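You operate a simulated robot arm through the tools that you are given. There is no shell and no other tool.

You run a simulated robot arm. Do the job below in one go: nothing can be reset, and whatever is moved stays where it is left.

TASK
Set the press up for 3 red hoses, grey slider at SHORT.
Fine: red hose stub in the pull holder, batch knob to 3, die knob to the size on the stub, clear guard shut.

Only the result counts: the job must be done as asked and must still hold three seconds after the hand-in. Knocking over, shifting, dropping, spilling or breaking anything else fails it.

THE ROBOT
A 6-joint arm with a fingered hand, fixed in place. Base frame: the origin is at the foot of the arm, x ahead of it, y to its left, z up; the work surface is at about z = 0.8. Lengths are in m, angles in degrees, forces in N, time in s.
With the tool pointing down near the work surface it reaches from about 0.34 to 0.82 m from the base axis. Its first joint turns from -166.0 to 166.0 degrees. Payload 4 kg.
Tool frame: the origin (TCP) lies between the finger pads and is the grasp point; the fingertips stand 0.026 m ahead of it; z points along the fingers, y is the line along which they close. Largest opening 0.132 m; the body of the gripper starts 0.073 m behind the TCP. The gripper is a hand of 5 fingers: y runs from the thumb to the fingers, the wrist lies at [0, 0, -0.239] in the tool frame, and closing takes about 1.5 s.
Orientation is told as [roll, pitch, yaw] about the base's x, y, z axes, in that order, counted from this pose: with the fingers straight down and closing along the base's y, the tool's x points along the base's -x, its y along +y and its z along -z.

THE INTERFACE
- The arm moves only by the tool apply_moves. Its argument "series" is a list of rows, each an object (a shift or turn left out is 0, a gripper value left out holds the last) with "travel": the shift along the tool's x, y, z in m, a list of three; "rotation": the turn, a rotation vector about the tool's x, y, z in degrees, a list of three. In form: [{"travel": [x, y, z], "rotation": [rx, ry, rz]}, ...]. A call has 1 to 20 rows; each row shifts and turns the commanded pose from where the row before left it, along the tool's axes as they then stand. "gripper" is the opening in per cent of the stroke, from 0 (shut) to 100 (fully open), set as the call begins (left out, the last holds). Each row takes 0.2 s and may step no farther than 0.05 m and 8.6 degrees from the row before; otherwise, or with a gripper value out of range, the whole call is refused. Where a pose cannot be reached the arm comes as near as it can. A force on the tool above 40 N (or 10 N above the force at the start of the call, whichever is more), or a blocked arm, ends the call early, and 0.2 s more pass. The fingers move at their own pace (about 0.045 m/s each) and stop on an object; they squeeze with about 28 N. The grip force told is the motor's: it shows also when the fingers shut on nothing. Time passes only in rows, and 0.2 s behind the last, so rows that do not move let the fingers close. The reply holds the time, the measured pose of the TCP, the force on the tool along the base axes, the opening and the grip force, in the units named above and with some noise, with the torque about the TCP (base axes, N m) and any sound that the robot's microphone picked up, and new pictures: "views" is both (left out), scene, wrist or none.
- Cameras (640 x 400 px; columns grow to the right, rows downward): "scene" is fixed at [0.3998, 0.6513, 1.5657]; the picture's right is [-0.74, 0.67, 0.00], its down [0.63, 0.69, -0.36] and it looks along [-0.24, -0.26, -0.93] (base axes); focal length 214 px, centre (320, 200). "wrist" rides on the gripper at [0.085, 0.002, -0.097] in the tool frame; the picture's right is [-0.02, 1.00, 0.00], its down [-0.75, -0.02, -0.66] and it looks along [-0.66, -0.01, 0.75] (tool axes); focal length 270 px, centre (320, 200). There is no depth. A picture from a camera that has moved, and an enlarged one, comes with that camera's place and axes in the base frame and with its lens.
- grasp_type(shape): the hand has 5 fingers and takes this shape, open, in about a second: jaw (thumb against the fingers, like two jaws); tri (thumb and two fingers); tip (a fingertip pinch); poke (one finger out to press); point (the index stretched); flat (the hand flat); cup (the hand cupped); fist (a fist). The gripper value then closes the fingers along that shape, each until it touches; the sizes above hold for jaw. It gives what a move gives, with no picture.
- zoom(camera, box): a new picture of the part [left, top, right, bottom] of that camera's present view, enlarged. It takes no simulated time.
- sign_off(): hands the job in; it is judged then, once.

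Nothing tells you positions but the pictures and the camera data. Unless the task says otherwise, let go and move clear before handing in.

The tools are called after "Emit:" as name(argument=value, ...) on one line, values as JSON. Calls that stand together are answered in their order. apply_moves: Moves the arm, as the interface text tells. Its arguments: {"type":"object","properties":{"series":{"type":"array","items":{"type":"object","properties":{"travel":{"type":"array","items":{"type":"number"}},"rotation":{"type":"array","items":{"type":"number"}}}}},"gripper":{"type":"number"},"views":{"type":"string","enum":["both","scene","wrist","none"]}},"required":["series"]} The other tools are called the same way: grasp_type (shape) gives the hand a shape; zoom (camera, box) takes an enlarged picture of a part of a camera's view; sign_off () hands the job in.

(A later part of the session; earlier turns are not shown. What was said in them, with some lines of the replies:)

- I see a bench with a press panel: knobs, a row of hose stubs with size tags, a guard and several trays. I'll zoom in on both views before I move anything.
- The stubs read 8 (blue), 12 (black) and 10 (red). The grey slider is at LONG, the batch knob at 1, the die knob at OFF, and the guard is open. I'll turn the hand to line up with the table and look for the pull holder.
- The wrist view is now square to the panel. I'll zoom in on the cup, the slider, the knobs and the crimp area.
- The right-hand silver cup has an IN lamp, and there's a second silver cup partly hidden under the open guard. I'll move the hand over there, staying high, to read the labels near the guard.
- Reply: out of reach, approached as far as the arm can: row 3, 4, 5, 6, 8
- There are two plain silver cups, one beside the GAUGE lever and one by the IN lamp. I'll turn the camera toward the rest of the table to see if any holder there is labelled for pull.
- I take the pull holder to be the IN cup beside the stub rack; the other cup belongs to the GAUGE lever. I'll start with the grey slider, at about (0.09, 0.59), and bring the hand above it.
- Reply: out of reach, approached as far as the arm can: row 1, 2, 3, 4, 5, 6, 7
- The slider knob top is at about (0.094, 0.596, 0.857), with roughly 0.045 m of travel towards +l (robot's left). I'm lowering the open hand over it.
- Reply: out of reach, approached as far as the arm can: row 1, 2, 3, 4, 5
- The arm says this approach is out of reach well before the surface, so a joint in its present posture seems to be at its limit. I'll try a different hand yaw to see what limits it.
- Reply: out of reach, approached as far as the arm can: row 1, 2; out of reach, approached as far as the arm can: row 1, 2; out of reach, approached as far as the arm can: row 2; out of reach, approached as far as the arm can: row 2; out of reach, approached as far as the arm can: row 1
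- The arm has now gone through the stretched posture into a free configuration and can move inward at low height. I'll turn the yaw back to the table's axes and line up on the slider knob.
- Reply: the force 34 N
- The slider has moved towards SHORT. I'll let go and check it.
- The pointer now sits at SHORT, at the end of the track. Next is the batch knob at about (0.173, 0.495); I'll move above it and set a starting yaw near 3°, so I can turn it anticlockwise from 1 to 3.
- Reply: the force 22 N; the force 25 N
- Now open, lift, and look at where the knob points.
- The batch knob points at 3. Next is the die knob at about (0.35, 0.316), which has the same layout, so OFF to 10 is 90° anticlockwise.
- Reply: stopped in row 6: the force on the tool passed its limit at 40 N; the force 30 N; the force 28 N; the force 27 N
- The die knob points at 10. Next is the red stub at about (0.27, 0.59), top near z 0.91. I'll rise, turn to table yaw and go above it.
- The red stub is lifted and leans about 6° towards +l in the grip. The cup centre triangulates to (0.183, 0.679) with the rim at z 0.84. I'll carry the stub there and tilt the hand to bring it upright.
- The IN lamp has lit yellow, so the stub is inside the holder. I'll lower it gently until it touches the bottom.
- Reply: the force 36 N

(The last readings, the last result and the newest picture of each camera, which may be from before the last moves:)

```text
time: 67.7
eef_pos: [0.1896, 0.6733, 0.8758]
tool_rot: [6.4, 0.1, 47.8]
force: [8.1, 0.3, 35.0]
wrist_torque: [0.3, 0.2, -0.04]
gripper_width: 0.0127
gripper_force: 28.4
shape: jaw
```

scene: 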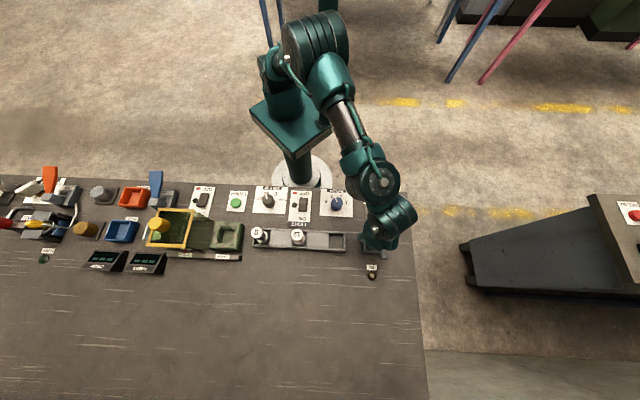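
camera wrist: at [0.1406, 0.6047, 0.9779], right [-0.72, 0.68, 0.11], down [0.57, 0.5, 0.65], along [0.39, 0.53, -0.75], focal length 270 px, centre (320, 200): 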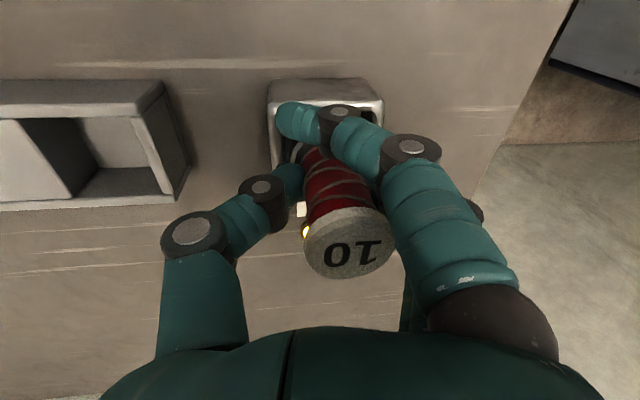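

It's seated on the floor of the cup. I'll ease off the pressure and release.

Emit:
apply_moves(series=[{"travel": [0, 0.00022, -0.002]}, {}], views="none")

Emit:
apply_moves(series=[{}, {}, {}, {}, {}, {}, {}], gripper=100)

```text
time: 68.3
eef_pos: [0.1893, 0.6723, 0.8763]
tool_rot: [6.4, 0.2, 47.9]
force: [7.4, 1.8, 23.3]
wrist_torque: [0.28, 0.15, -0.12]
gripper_width: 0.0123
gripper_force: 27.4
shape: jaw
```

```text
time: 68.8
eef_pos: [0.1884, 0.6751, 0.8801]
tool_rot: [6.7, 0.0, 48.1]
force: [0.3, -0.3, -0.4]
wrist_torque: [-0.01, 0.0, 0.0]
gripper_width: 0.132
gripper_force: 0.0
shape: jaw
stopped in row 2: the force on the tool passed its limit at 45 N (the readings are from after the stop); the commanded pose is now the measured one
camera wrist: at [0.139, 0.6054, 0.977], right [-0.73, 0.68, 0.11], down [0.57, 0.5, 0.65], along [0.38, 0.54, -0.75], focal length 270 px, centre (320, 200)
```

scene: 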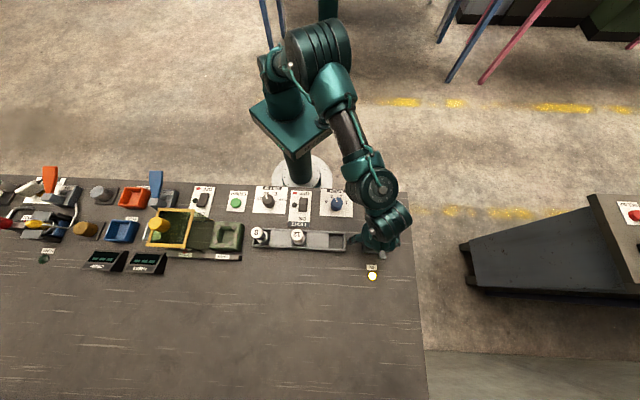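
wrist: 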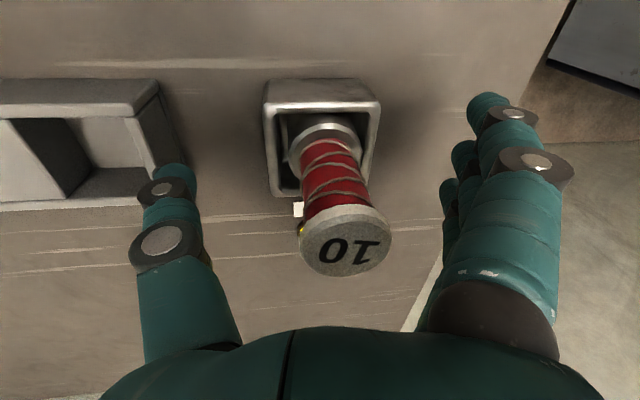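

Emit:
apply_moves(series=[{"travel": [0, 0.0045, -0.0397]}, {"travel": [0, 0.0045, -0.0397]}, {"travel": [0, 0.0045, -0.0397]}, {"rotation": [6.7, 0, 0]}, {}])

Emit:
zoom(camera="scene", box=[340, 200, 420, 290])

Emit:
zoom(camera="wrist", box=[220, 40, 420, 220])

```text
time: 70.0
eef_pos: [0.1898, 0.6752, 1.0005]
tool_rot: [0.0, 0.0, 48.0]
force: [-0.7, 0.6, -0.6]
wrist_torque: [-0.05, -0.02, 0.0]
gripper_width: 0.1319
gripper_force: 0.0
shape: jaw
camera wrist: at [0.1322, 0.6132, 1.0984], right [-0.73, 0.68, 0.0], down [0.51, 0.55, 0.66], along [0.45, 0.48, -0.75], focal length 270 px, centre (320, 200)
```

scene: 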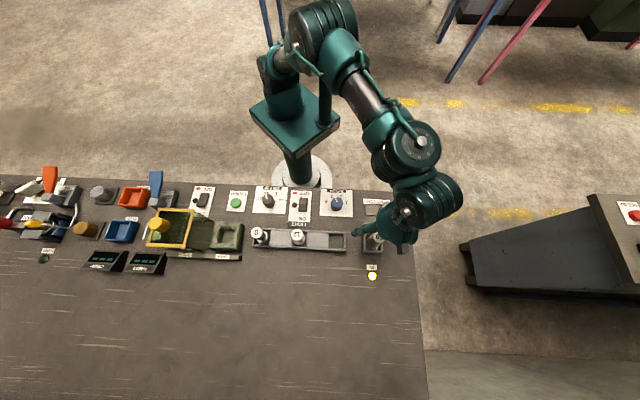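
wrist: 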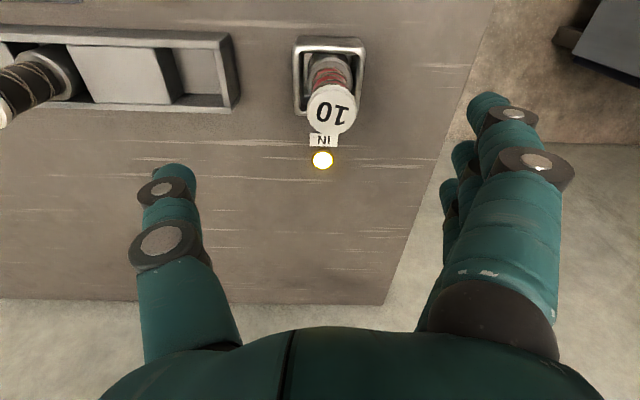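

```text
4.44 times, centred on (380, 245) of scene
camera zoom: at [0.3998, 0.6513, 1.5657], right [-0.74, 0.67, 0.0], down [0.63, 0.69, -0.36], along [-0.24, -0.26, -0.93], focal length 953 px, centre (53, 0)
```

zoom: 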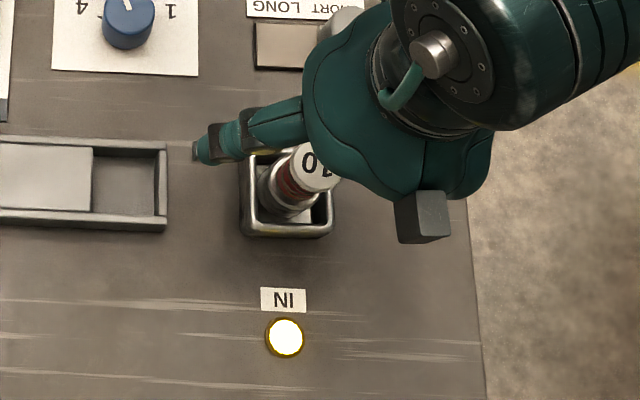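

```text
2.22 times, centred on (320, 130) of wrist
camera zoom: at [0.1322, 0.6132, 1.0984], right [-0.73, 0.68, 0.0], down [0.51, 0.55, 0.66], along [0.45, 0.48, -0.75], focal length 601 px, centre (320, 356)
```

zoom: 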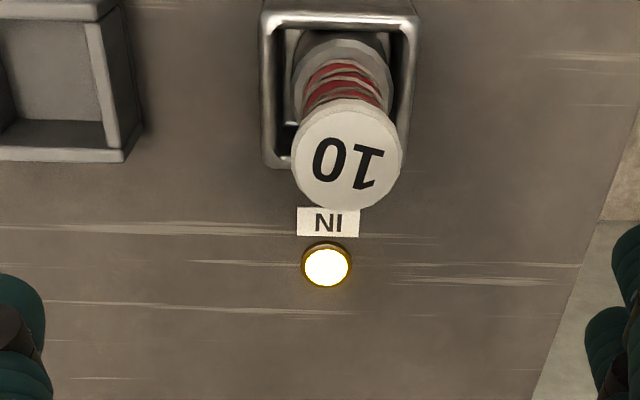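

The red stub stands upright in the holder with the IN lamp lit. Last is the guard: its yellow knob is at about (0.64, 0.22), top near z 0.97, and it slides towards +l to shut. I'll move above it.

Emit:
apply_moves(series=[{"travel": [0.0025, -0.0457, -0.003]}, {"travel": [0.0025, -0.0457, -0.003]}, {"travel": [0.0025, -0.0457, -0.003]}, {"travel": [0.0025, -0.0457, -0.003]}, {"travel": [0.0025, -0.0457, -0.003]}, {"travel": [0.0025, -0.0457, -0.003]}, {"travel": [0.0025, -0.0457, -0.003]}, {"travel": [0.0025, -0.0457, -0.003]}, {"travel": [0.0025, -0.0457, -0.003]}, {"travel": [0.0025, -0.0457, -0.003]}, {}])

```text
time: 72.4
eef_pos: [0.5119, 0.3499, 1.0315]
tool_rot: [-0.2, 0.0, 48.1]
force: [0.5, -0.3, -0.5]
wrist_torque: [-0.02, -0.01, -0.01]
gripper_width: 0.1318
gripper_force: 0.0
shape: jaw
camera wrist: at [0.4549, 0.2888, 1.1288], right [-0.73, 0.68, 0.0], down [0.51, 0.55, 0.66], along [0.45, 0.48, -0.75], focal length 270 px, centre (320, 200)
```

scene: 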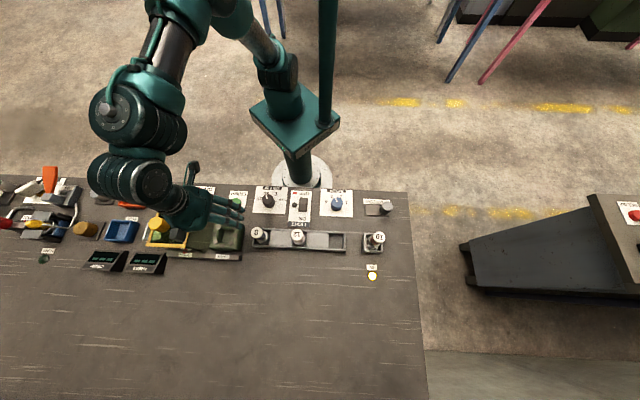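
wrist: 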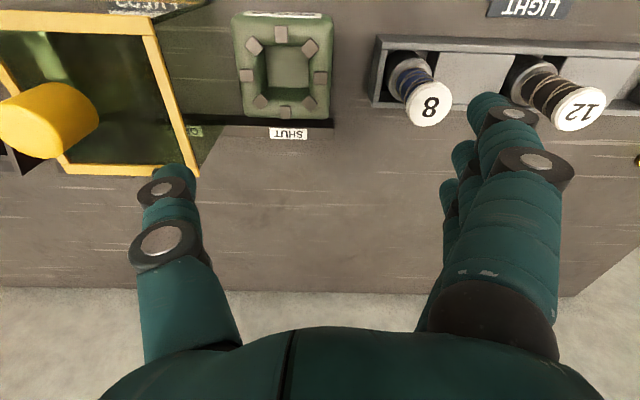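

Emit:
apply_moves(series=[{"travel": [0.0018, -0.0454, 0]}, {"travel": [0.0018, -0.0454, 0]}, {"travel": [0.0018, -0.0454, 0]}, {"travel": [0.0018, -0.0454, 0]}, {}])

Emit:
zoom(camera="wrist", box=[180, 40, 480, 240])

```text
time: 73.6
eef_pos: [0.6425, 0.2243, 1.0321]
tool_rot: [-0.1, 0.0, 48.0]
force: [-0.4, 0.6, 0.0]
wrist_torque: [0.02, -0.01, 0.0]
gripper_width: 0.1319
gripper_force: 0.0
shape: jaw
camera wrist: at [0.5856, 0.1623, 1.1301], right [-0.73, 0.68, 0.0], down [0.51, 0.55, 0.66], along [0.45, 0.48, -0.75], focal length 270 px, centre (320, 200)
```

scene: 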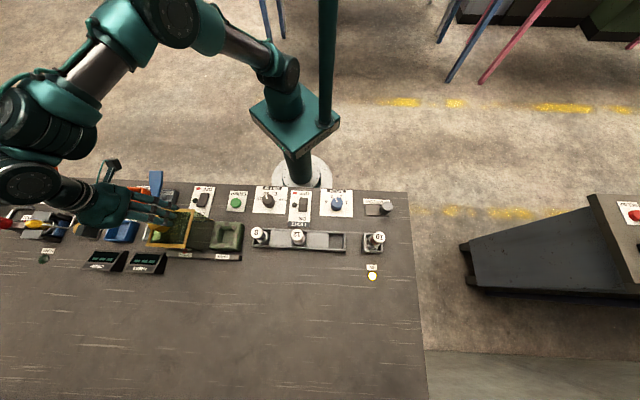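
wrist: 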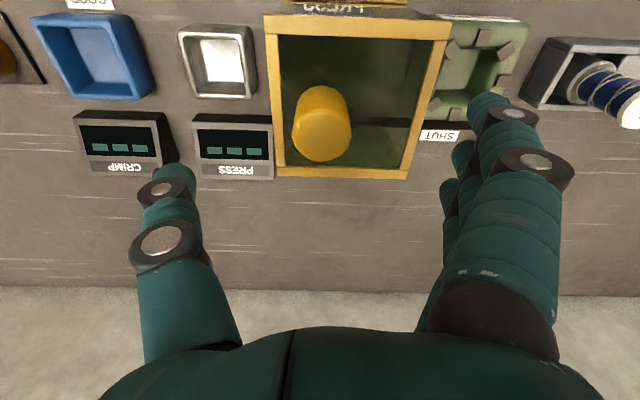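

```text
2.00 times, centred on (330, 140) of wrist
camera zoom: at [0.5856, 0.1623, 1.1301], right [-0.73, 0.68, 0.0], down [0.51, 0.55, 0.66], along [0.45, 0.48, -0.75], focal length 541 px, centre (300, 320)
```

zoom: 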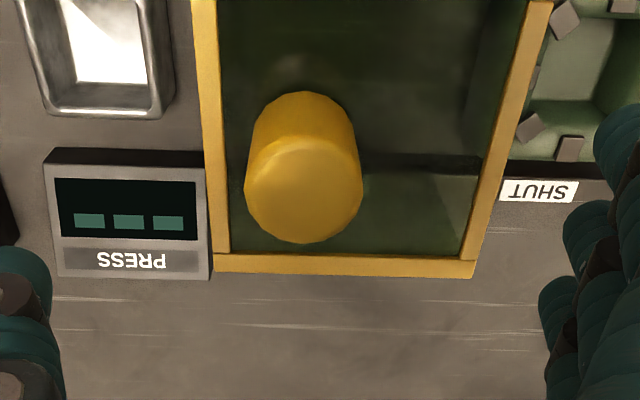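

Emit:
apply_moves(series=[{"travel": [0, 0.0005, 0.03]}, {"travel": [0, 0, 0.029]}, {}], views="wrist")

Emit:
apply_moves(series=[{}, {}, {}, {}, {}, {}, {}, {}, {}], gripper=0)

```text
time: 74.4
eef_pos: [0.6419, 0.2241, 0.9718]
tool_rot: [0.0, 0.0, 48.1]
force: [-0.2, -0.8, 0.3]
wrist_torque: [0.04, 0.0, 0.04]
gripper_width: 0.1319
gripper_force: 0.1
shape: jaw
camera wrist: at [0.5853, 0.1623, 1.0702], right [-0.73, 0.68, 0.0], down [0.51, 0.55, 0.66], along [0.45, 0.48, -0.75], focal length 270 px, centre (320, 200)
```

wrist: 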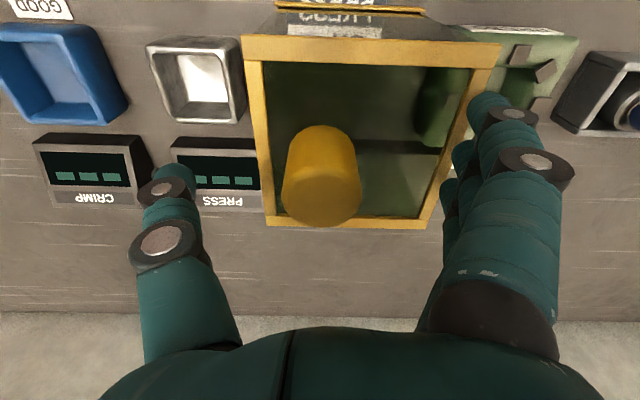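

```text
time: 76.4
eef_pos: [0.6423, 0.2246, 0.9719]
tool_rot: [-0.1, 0.0, 48.0]
force: [2.7, 1.5, -2.1]
wrist_torque: [0.17, 0.1, -0.04]
gripper_width: 0.0159
gripper_force: 27.7
shape: jaw
camera wrist: at [0.5854, 0.1625, 1.0702], right [-0.73, 0.68, 0.0], down [0.51, 0.55, 0.66], along [0.45, 0.48, -0.75], focal length 270 px, centre (320, 200)
```

scene: 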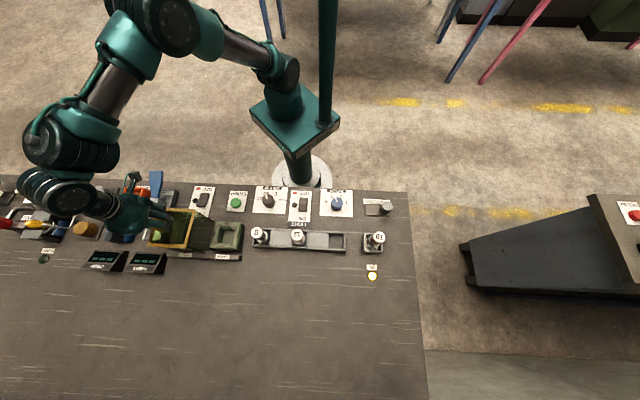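
wrist: 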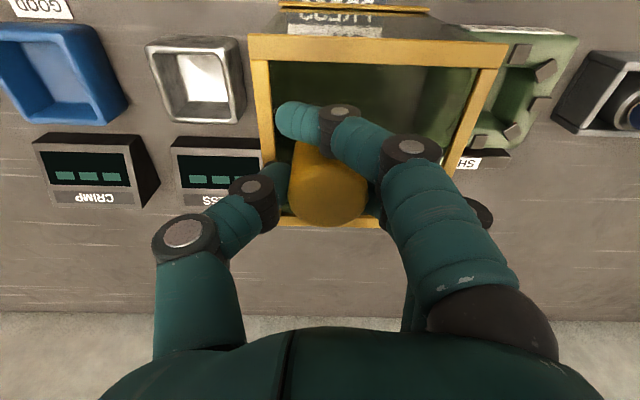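

The knob is gripped. I'm sliding the guard towards SHUT and watching the force.

Emit:
apply_moves(series=[{"travel": [0, 0.015, 0]}, {"travel": [0, 0.02, 0]}, {"travel": [0, 0.02, 0]}, {}], views="none")

Emit:
apply_moves(series=[{"travel": [0, 0.02, 0]}, {"travel": [0, 0.02, 0]}, {}])

```text
time: 77.4
eef_pos: [0.603, 0.2624, 0.9733]
tool_rot: [-0.2, -0.3, 48.1]
force: [23.3, 22.2, 5.1]
wrist_torque: [0.51, -0.22, -0.02]
gripper_width: 0.0158
gripper_force: 27.7
shape: jaw
```

```text
time: 77.8
eef_pos: [0.5863, 0.2792, 0.9729]
tool_rot: [-0.4, -0.7, 48.3]
force: [11.6, 10.5, -3.9]
wrist_torque: [0.37, -0.04, 0.01]
gripper_width: 0.0153
gripper_force: 27.8
shape: jaw
stopped in row 2: the force on the tool passed its limit at 43 N (the readings are from after the stop); the commanded pose is now the measured one
camera wrist: at [0.5284, 0.2161, 1.0696], right [-0.73, 0.68, -0.01], down [0.51, 0.55, 0.67], along [0.46, 0.48, -0.75], focal length 270 px, centre (320, 200)
```

scene: 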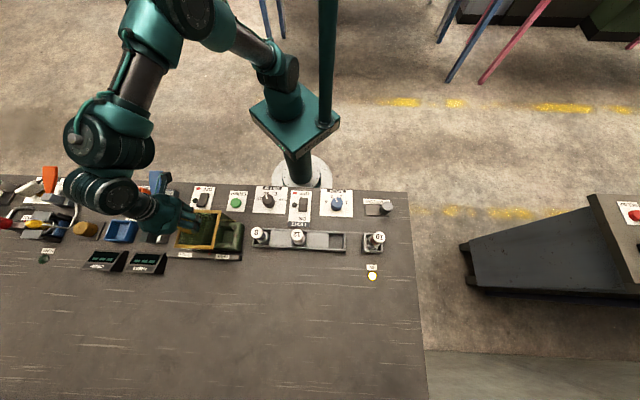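
wrist: 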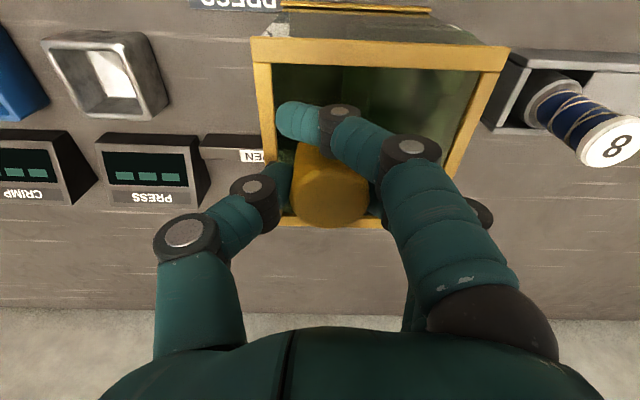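

The rail runs nearer 135° than my axis, which explains the side force. I'll correct the direction and carry on.

Emit:
apply_moves(series=[{"travel": [-0.002, 0.01, 0]}, {"travel": [-0.0008, 0.015, 0]}, {"travel": [-0.0008, 0.015, 0]}, {}])

```text
time: 78.8
eef_pos: [0.5591, 0.3077, 0.9734]
tool_rot: [-0.2, -0.3, 48.1]
force: [1.8, 4.7, -6.8]
wrist_torque: [0.25, 0.15, -0.06]
gripper_width: 0.0152
gripper_force: 28.1
shape: jaw
camera wrist: at [0.5012, 0.245, 1.0703], right [-0.73, 0.68, 0.0], down [0.51, 0.55, 0.66], along [0.45, 0.48, -0.75], focal length 270 px, centre (320, 200)
```

scene: 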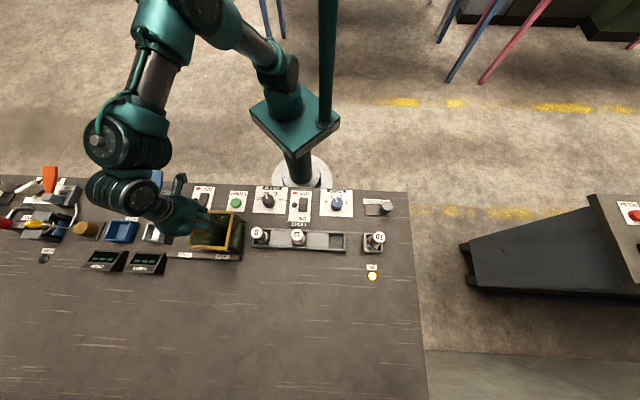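
wrist: 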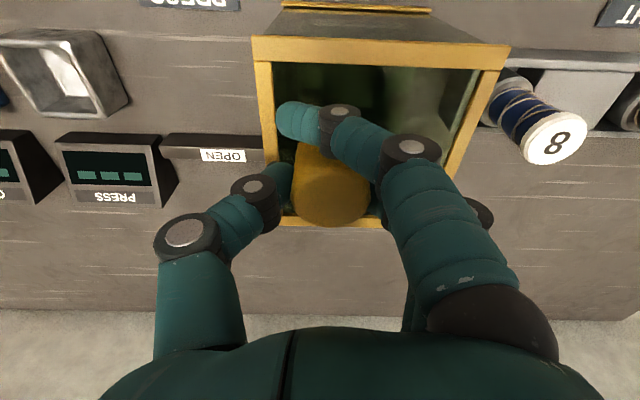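

Emit:
apply_moves(series=[{"travel": [-0.0005, 0.008, 0]}, {"travel": [-0.0005, 0.008, 0]}, {}])

Emit:
zoom(camera="scene", box=[140, 190, 300, 280])

```text
time: 79.7
eef_pos: [0.5493, 0.3177, 0.9736]
tool_rot: [-0.3, -0.5, 47.8]
force: [24.1, -24.1, 2.8]
wrist_torque: [-0.52, -0.53, -0.09]
gripper_width: 0.02
gripper_force: 28.2
shape: jaw
camera wrist: at [0.4907, 0.255, 1.0709], right [-0.73, 0.69, -0.01], down [0.51, 0.55, 0.66], along [0.46, 0.48, -0.75], focal length 270 px, centre (320, 200)
```

scene: 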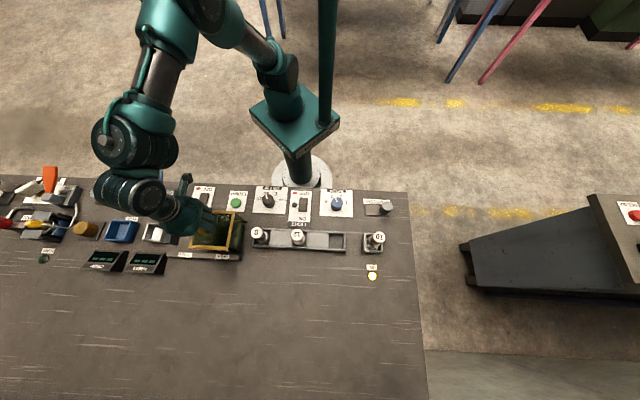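
wrist: 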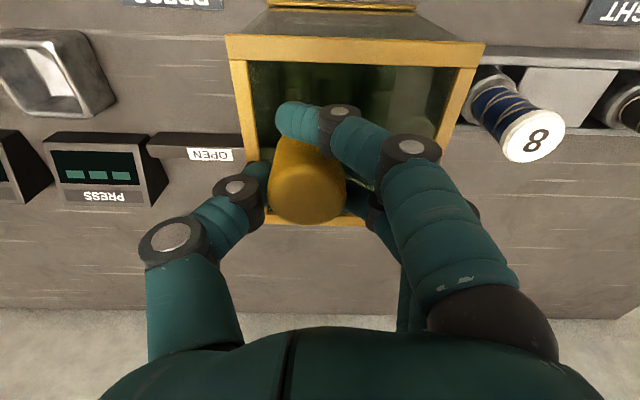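

```text
4.00 times, centred on (220, 235) of scene
camera zoom: at [0.3998, 0.6513, 1.5657], right [-0.74, 0.67, 0.0], down [0.63, 0.69, -0.36], along [-0.24, -0.26, -0.93], focal length 858 px, centre (720, 60)
```

zoom: 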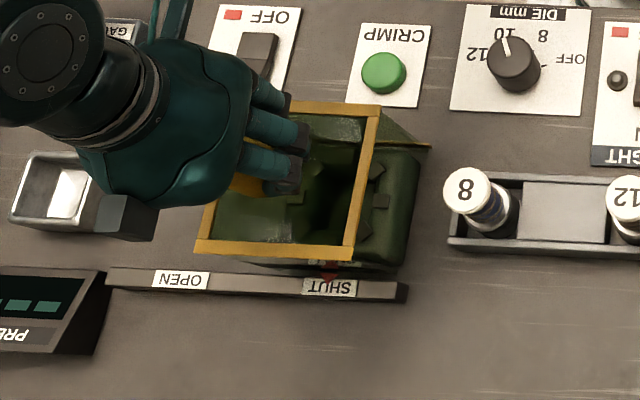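

The guard has reached its end stop, with the red pointer at SHUT. I'll release and lift clear.

Emit:
apply_moves(series=[{}, {}, {}, {}, {}, {}, {}], gripper=100, views="wrist")

```text
time: 81.2
eef_pos: [0.5474, 0.318, 0.973]
tool_rot: [-0.1, -0.4, 48.2]
force: [-0.2, -0.8, -0.2]
wrist_torque: [-0.02, -0.01, -0.03]
gripper_width: 0.1318
gripper_force: 0.1
shape: jaw
camera wrist: at [0.4896, 0.2564, 1.0704], right [-0.73, 0.68, 0.0], down [0.51, 0.55, 0.66], along [0.45, 0.48, -0.75], focal length 270 px, centre (320, 200)
```

wrist: 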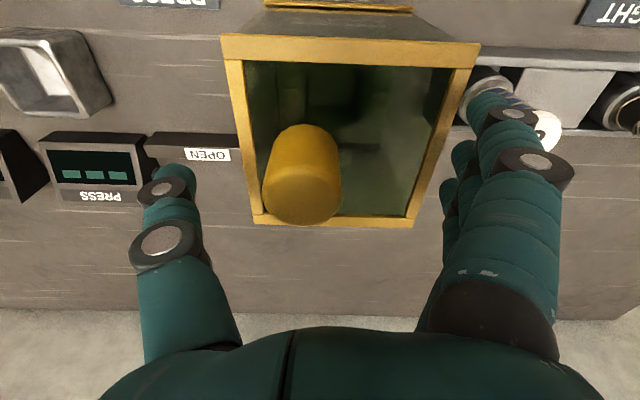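

Emit:
apply_moves(series=[{"travel": [0, 0, -0.03]}, {"travel": [0, 0, -0.03]}, {"travel": [0, 0, -0.03]}, {"travel": [0.02, 0, -0.03]}, {"travel": [0.04, 0, 0]}, {"travel": [0.04, 0, 0]}, {}])

Emit:
zoom(camera="scene", box=[140, 190, 300, 280])

Emit:
zoom(camera="scene", box=[240, 170, 420, 290])

Emit:
zoom(camera="scene", box=[160, 225, 260, 275])

```text
time: 82.8
eef_pos: [0.4798, 0.2426, 1.0952]
tool_rot: [-0.2, -0.5, 48.2]
force: [0.2, -0.4, -0.1]
wrist_torque: [0.01, 0.01, -0.04]
gripper_width: 0.1318
gripper_force: 0.1
shape: jaw
camera wrist: at [0.4222, 0.1802, 1.1908], right [-0.73, 0.68, 0.0], down [0.51, 0.55, 0.66], along [0.45, 0.48, -0.75], focal length 270 px, centre (320, 200)
```

scene: 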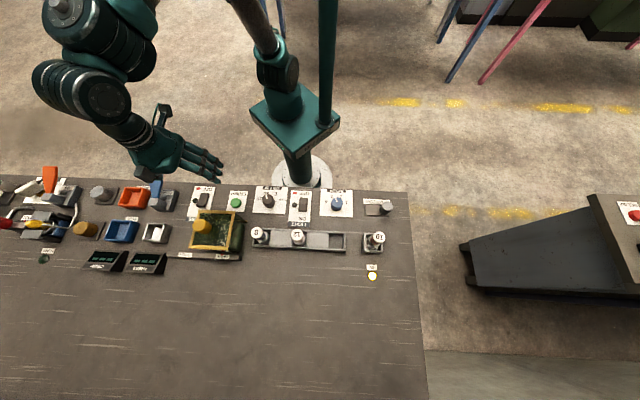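
wrist: 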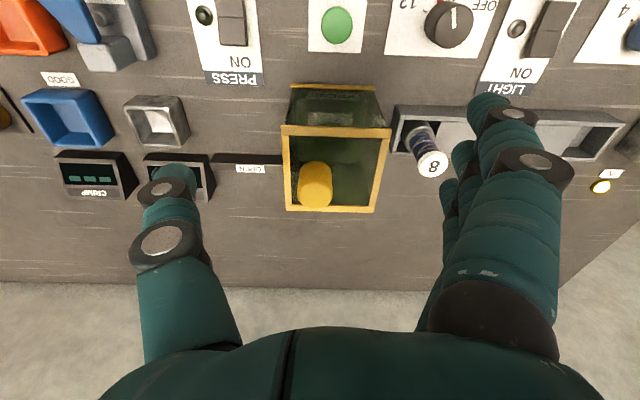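

```text
4.00 times, centred on (220, 235) of scene
camera zoom: at [0.3998, 0.6513, 1.5657], right [-0.74, 0.67, 0.0], down [0.63, 0.69, -0.36], along [-0.24, -0.26, -0.93], focal length 858 px, centre (720, 60)
```

zoom: 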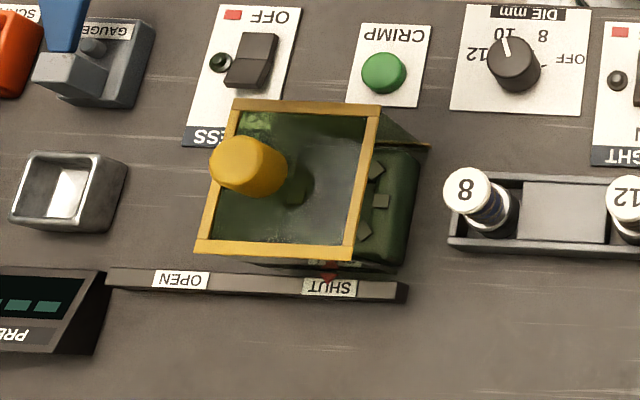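

```text
3.33 times, centred on (330, 230) of scene
camera zoom: at [0.3998, 0.6513, 1.5657], right [-0.74, 0.67, 0.0], down [0.63, 0.69, -0.36], along [-0.24, -0.26, -0.93], focal length 715 px, centre (287, 100)
```

zoom: 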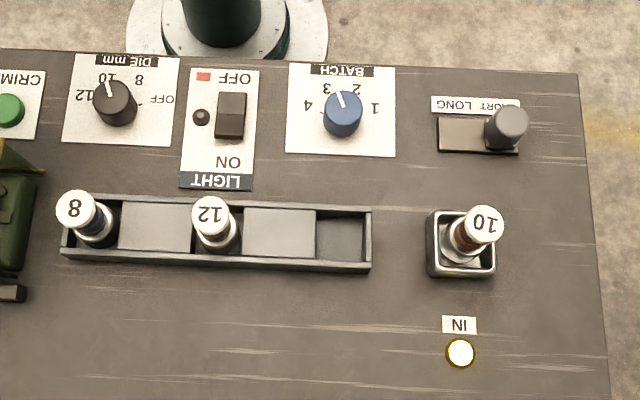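

```text
6.40 times, centred on (210, 250) of scene
camera zoom: at [0.3998, 0.6513, 1.5657], right [-0.74, 0.67, 0.0], down [0.63, 0.69, -0.36], along [-0.24, -0.26, -0.93], focal length 1373 px, centre (1024, -120)
```

zoom: 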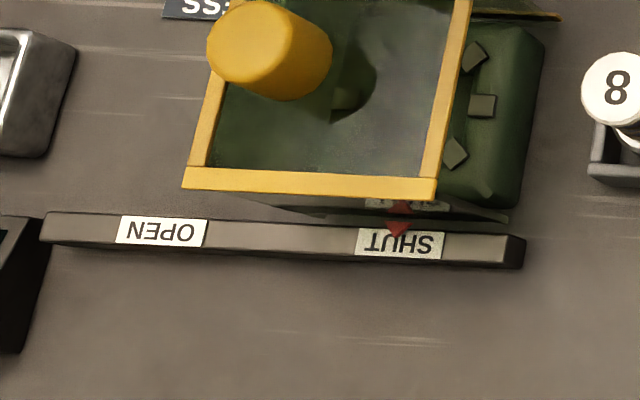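

Emit:
zoom(camera="wrist", box=[0, 0, 300, 210])

Emit:
zoom(camera="scene", box=[110, 170, 200, 280])

```text
1.90 times, centred on (150, 105) of wrist
camera zoom: at [0.4222, 0.1802, 1.1908], right [-0.73, 0.68, 0.0], down [0.51, 0.55, 0.66], along [0.45, 0.48, -0.75], focal length 515 px, centre (644, 381)
```

zoom: 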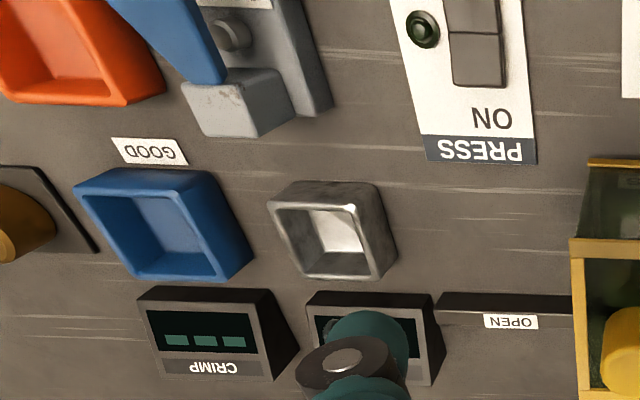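

```text
3.64 times, centred on (155, 225) of scene
camera zoom: at [0.3998, 0.6513, 1.5657], right [-0.74, 0.67, 0.0], down [0.63, 0.69, -0.36], along [-0.24, -0.26, -0.93], focal length 780 px, centre (920, 109)
```

zoom: 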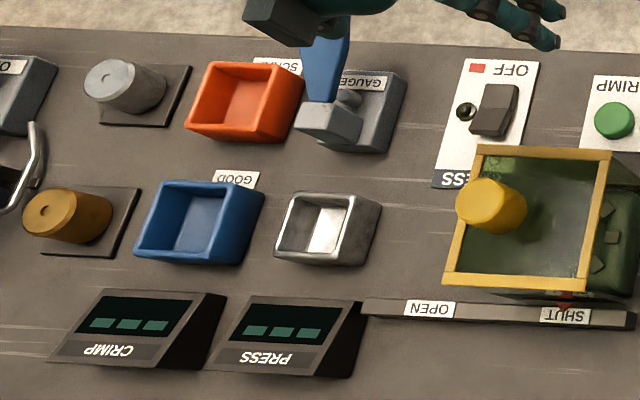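

Everything checks out in the pictures:
- **Red stub (10):** upright in the holder, with the IN lamp lit.
- **Slider:** at SHORT.
- **Batch knob:** at 3.
- **Die knob:** at 10.
- **Guard:** at SHUT.

The hand is open and clear, so I'm handing in.

Emit:
sign_off()

```text
The job is handed in.
```

The press is set up for 3 red hoses and I've handed the job in. I haven't had a result back. In the last pictures before hand-in:

- **Grey slider:** pointer at SHORT.
- **Batch knob:** pointing at 3.
- **Die knob:** pointing at 10, the size on the red stub.
- **Red hose stub:** upright in the silver holder beside the IN lamp, which lit as the stub went in.
- **Clear guard:** slid to its end stop, pointer at SHUT.

**Unconfirmed:** neither silver cup is labelled as the pull holder. I chose the one by the IN lamp, next to the stub rack. The other sits beside the GAUGE lever, so I took it to be the gauge's own holder.

The force limit stopped the arm three times: while turning the die knob, letting go of the stub and sliding the guard. In the pictures nothing else looked moved or knocked over. The hand was open and clear of everything at hand-in.
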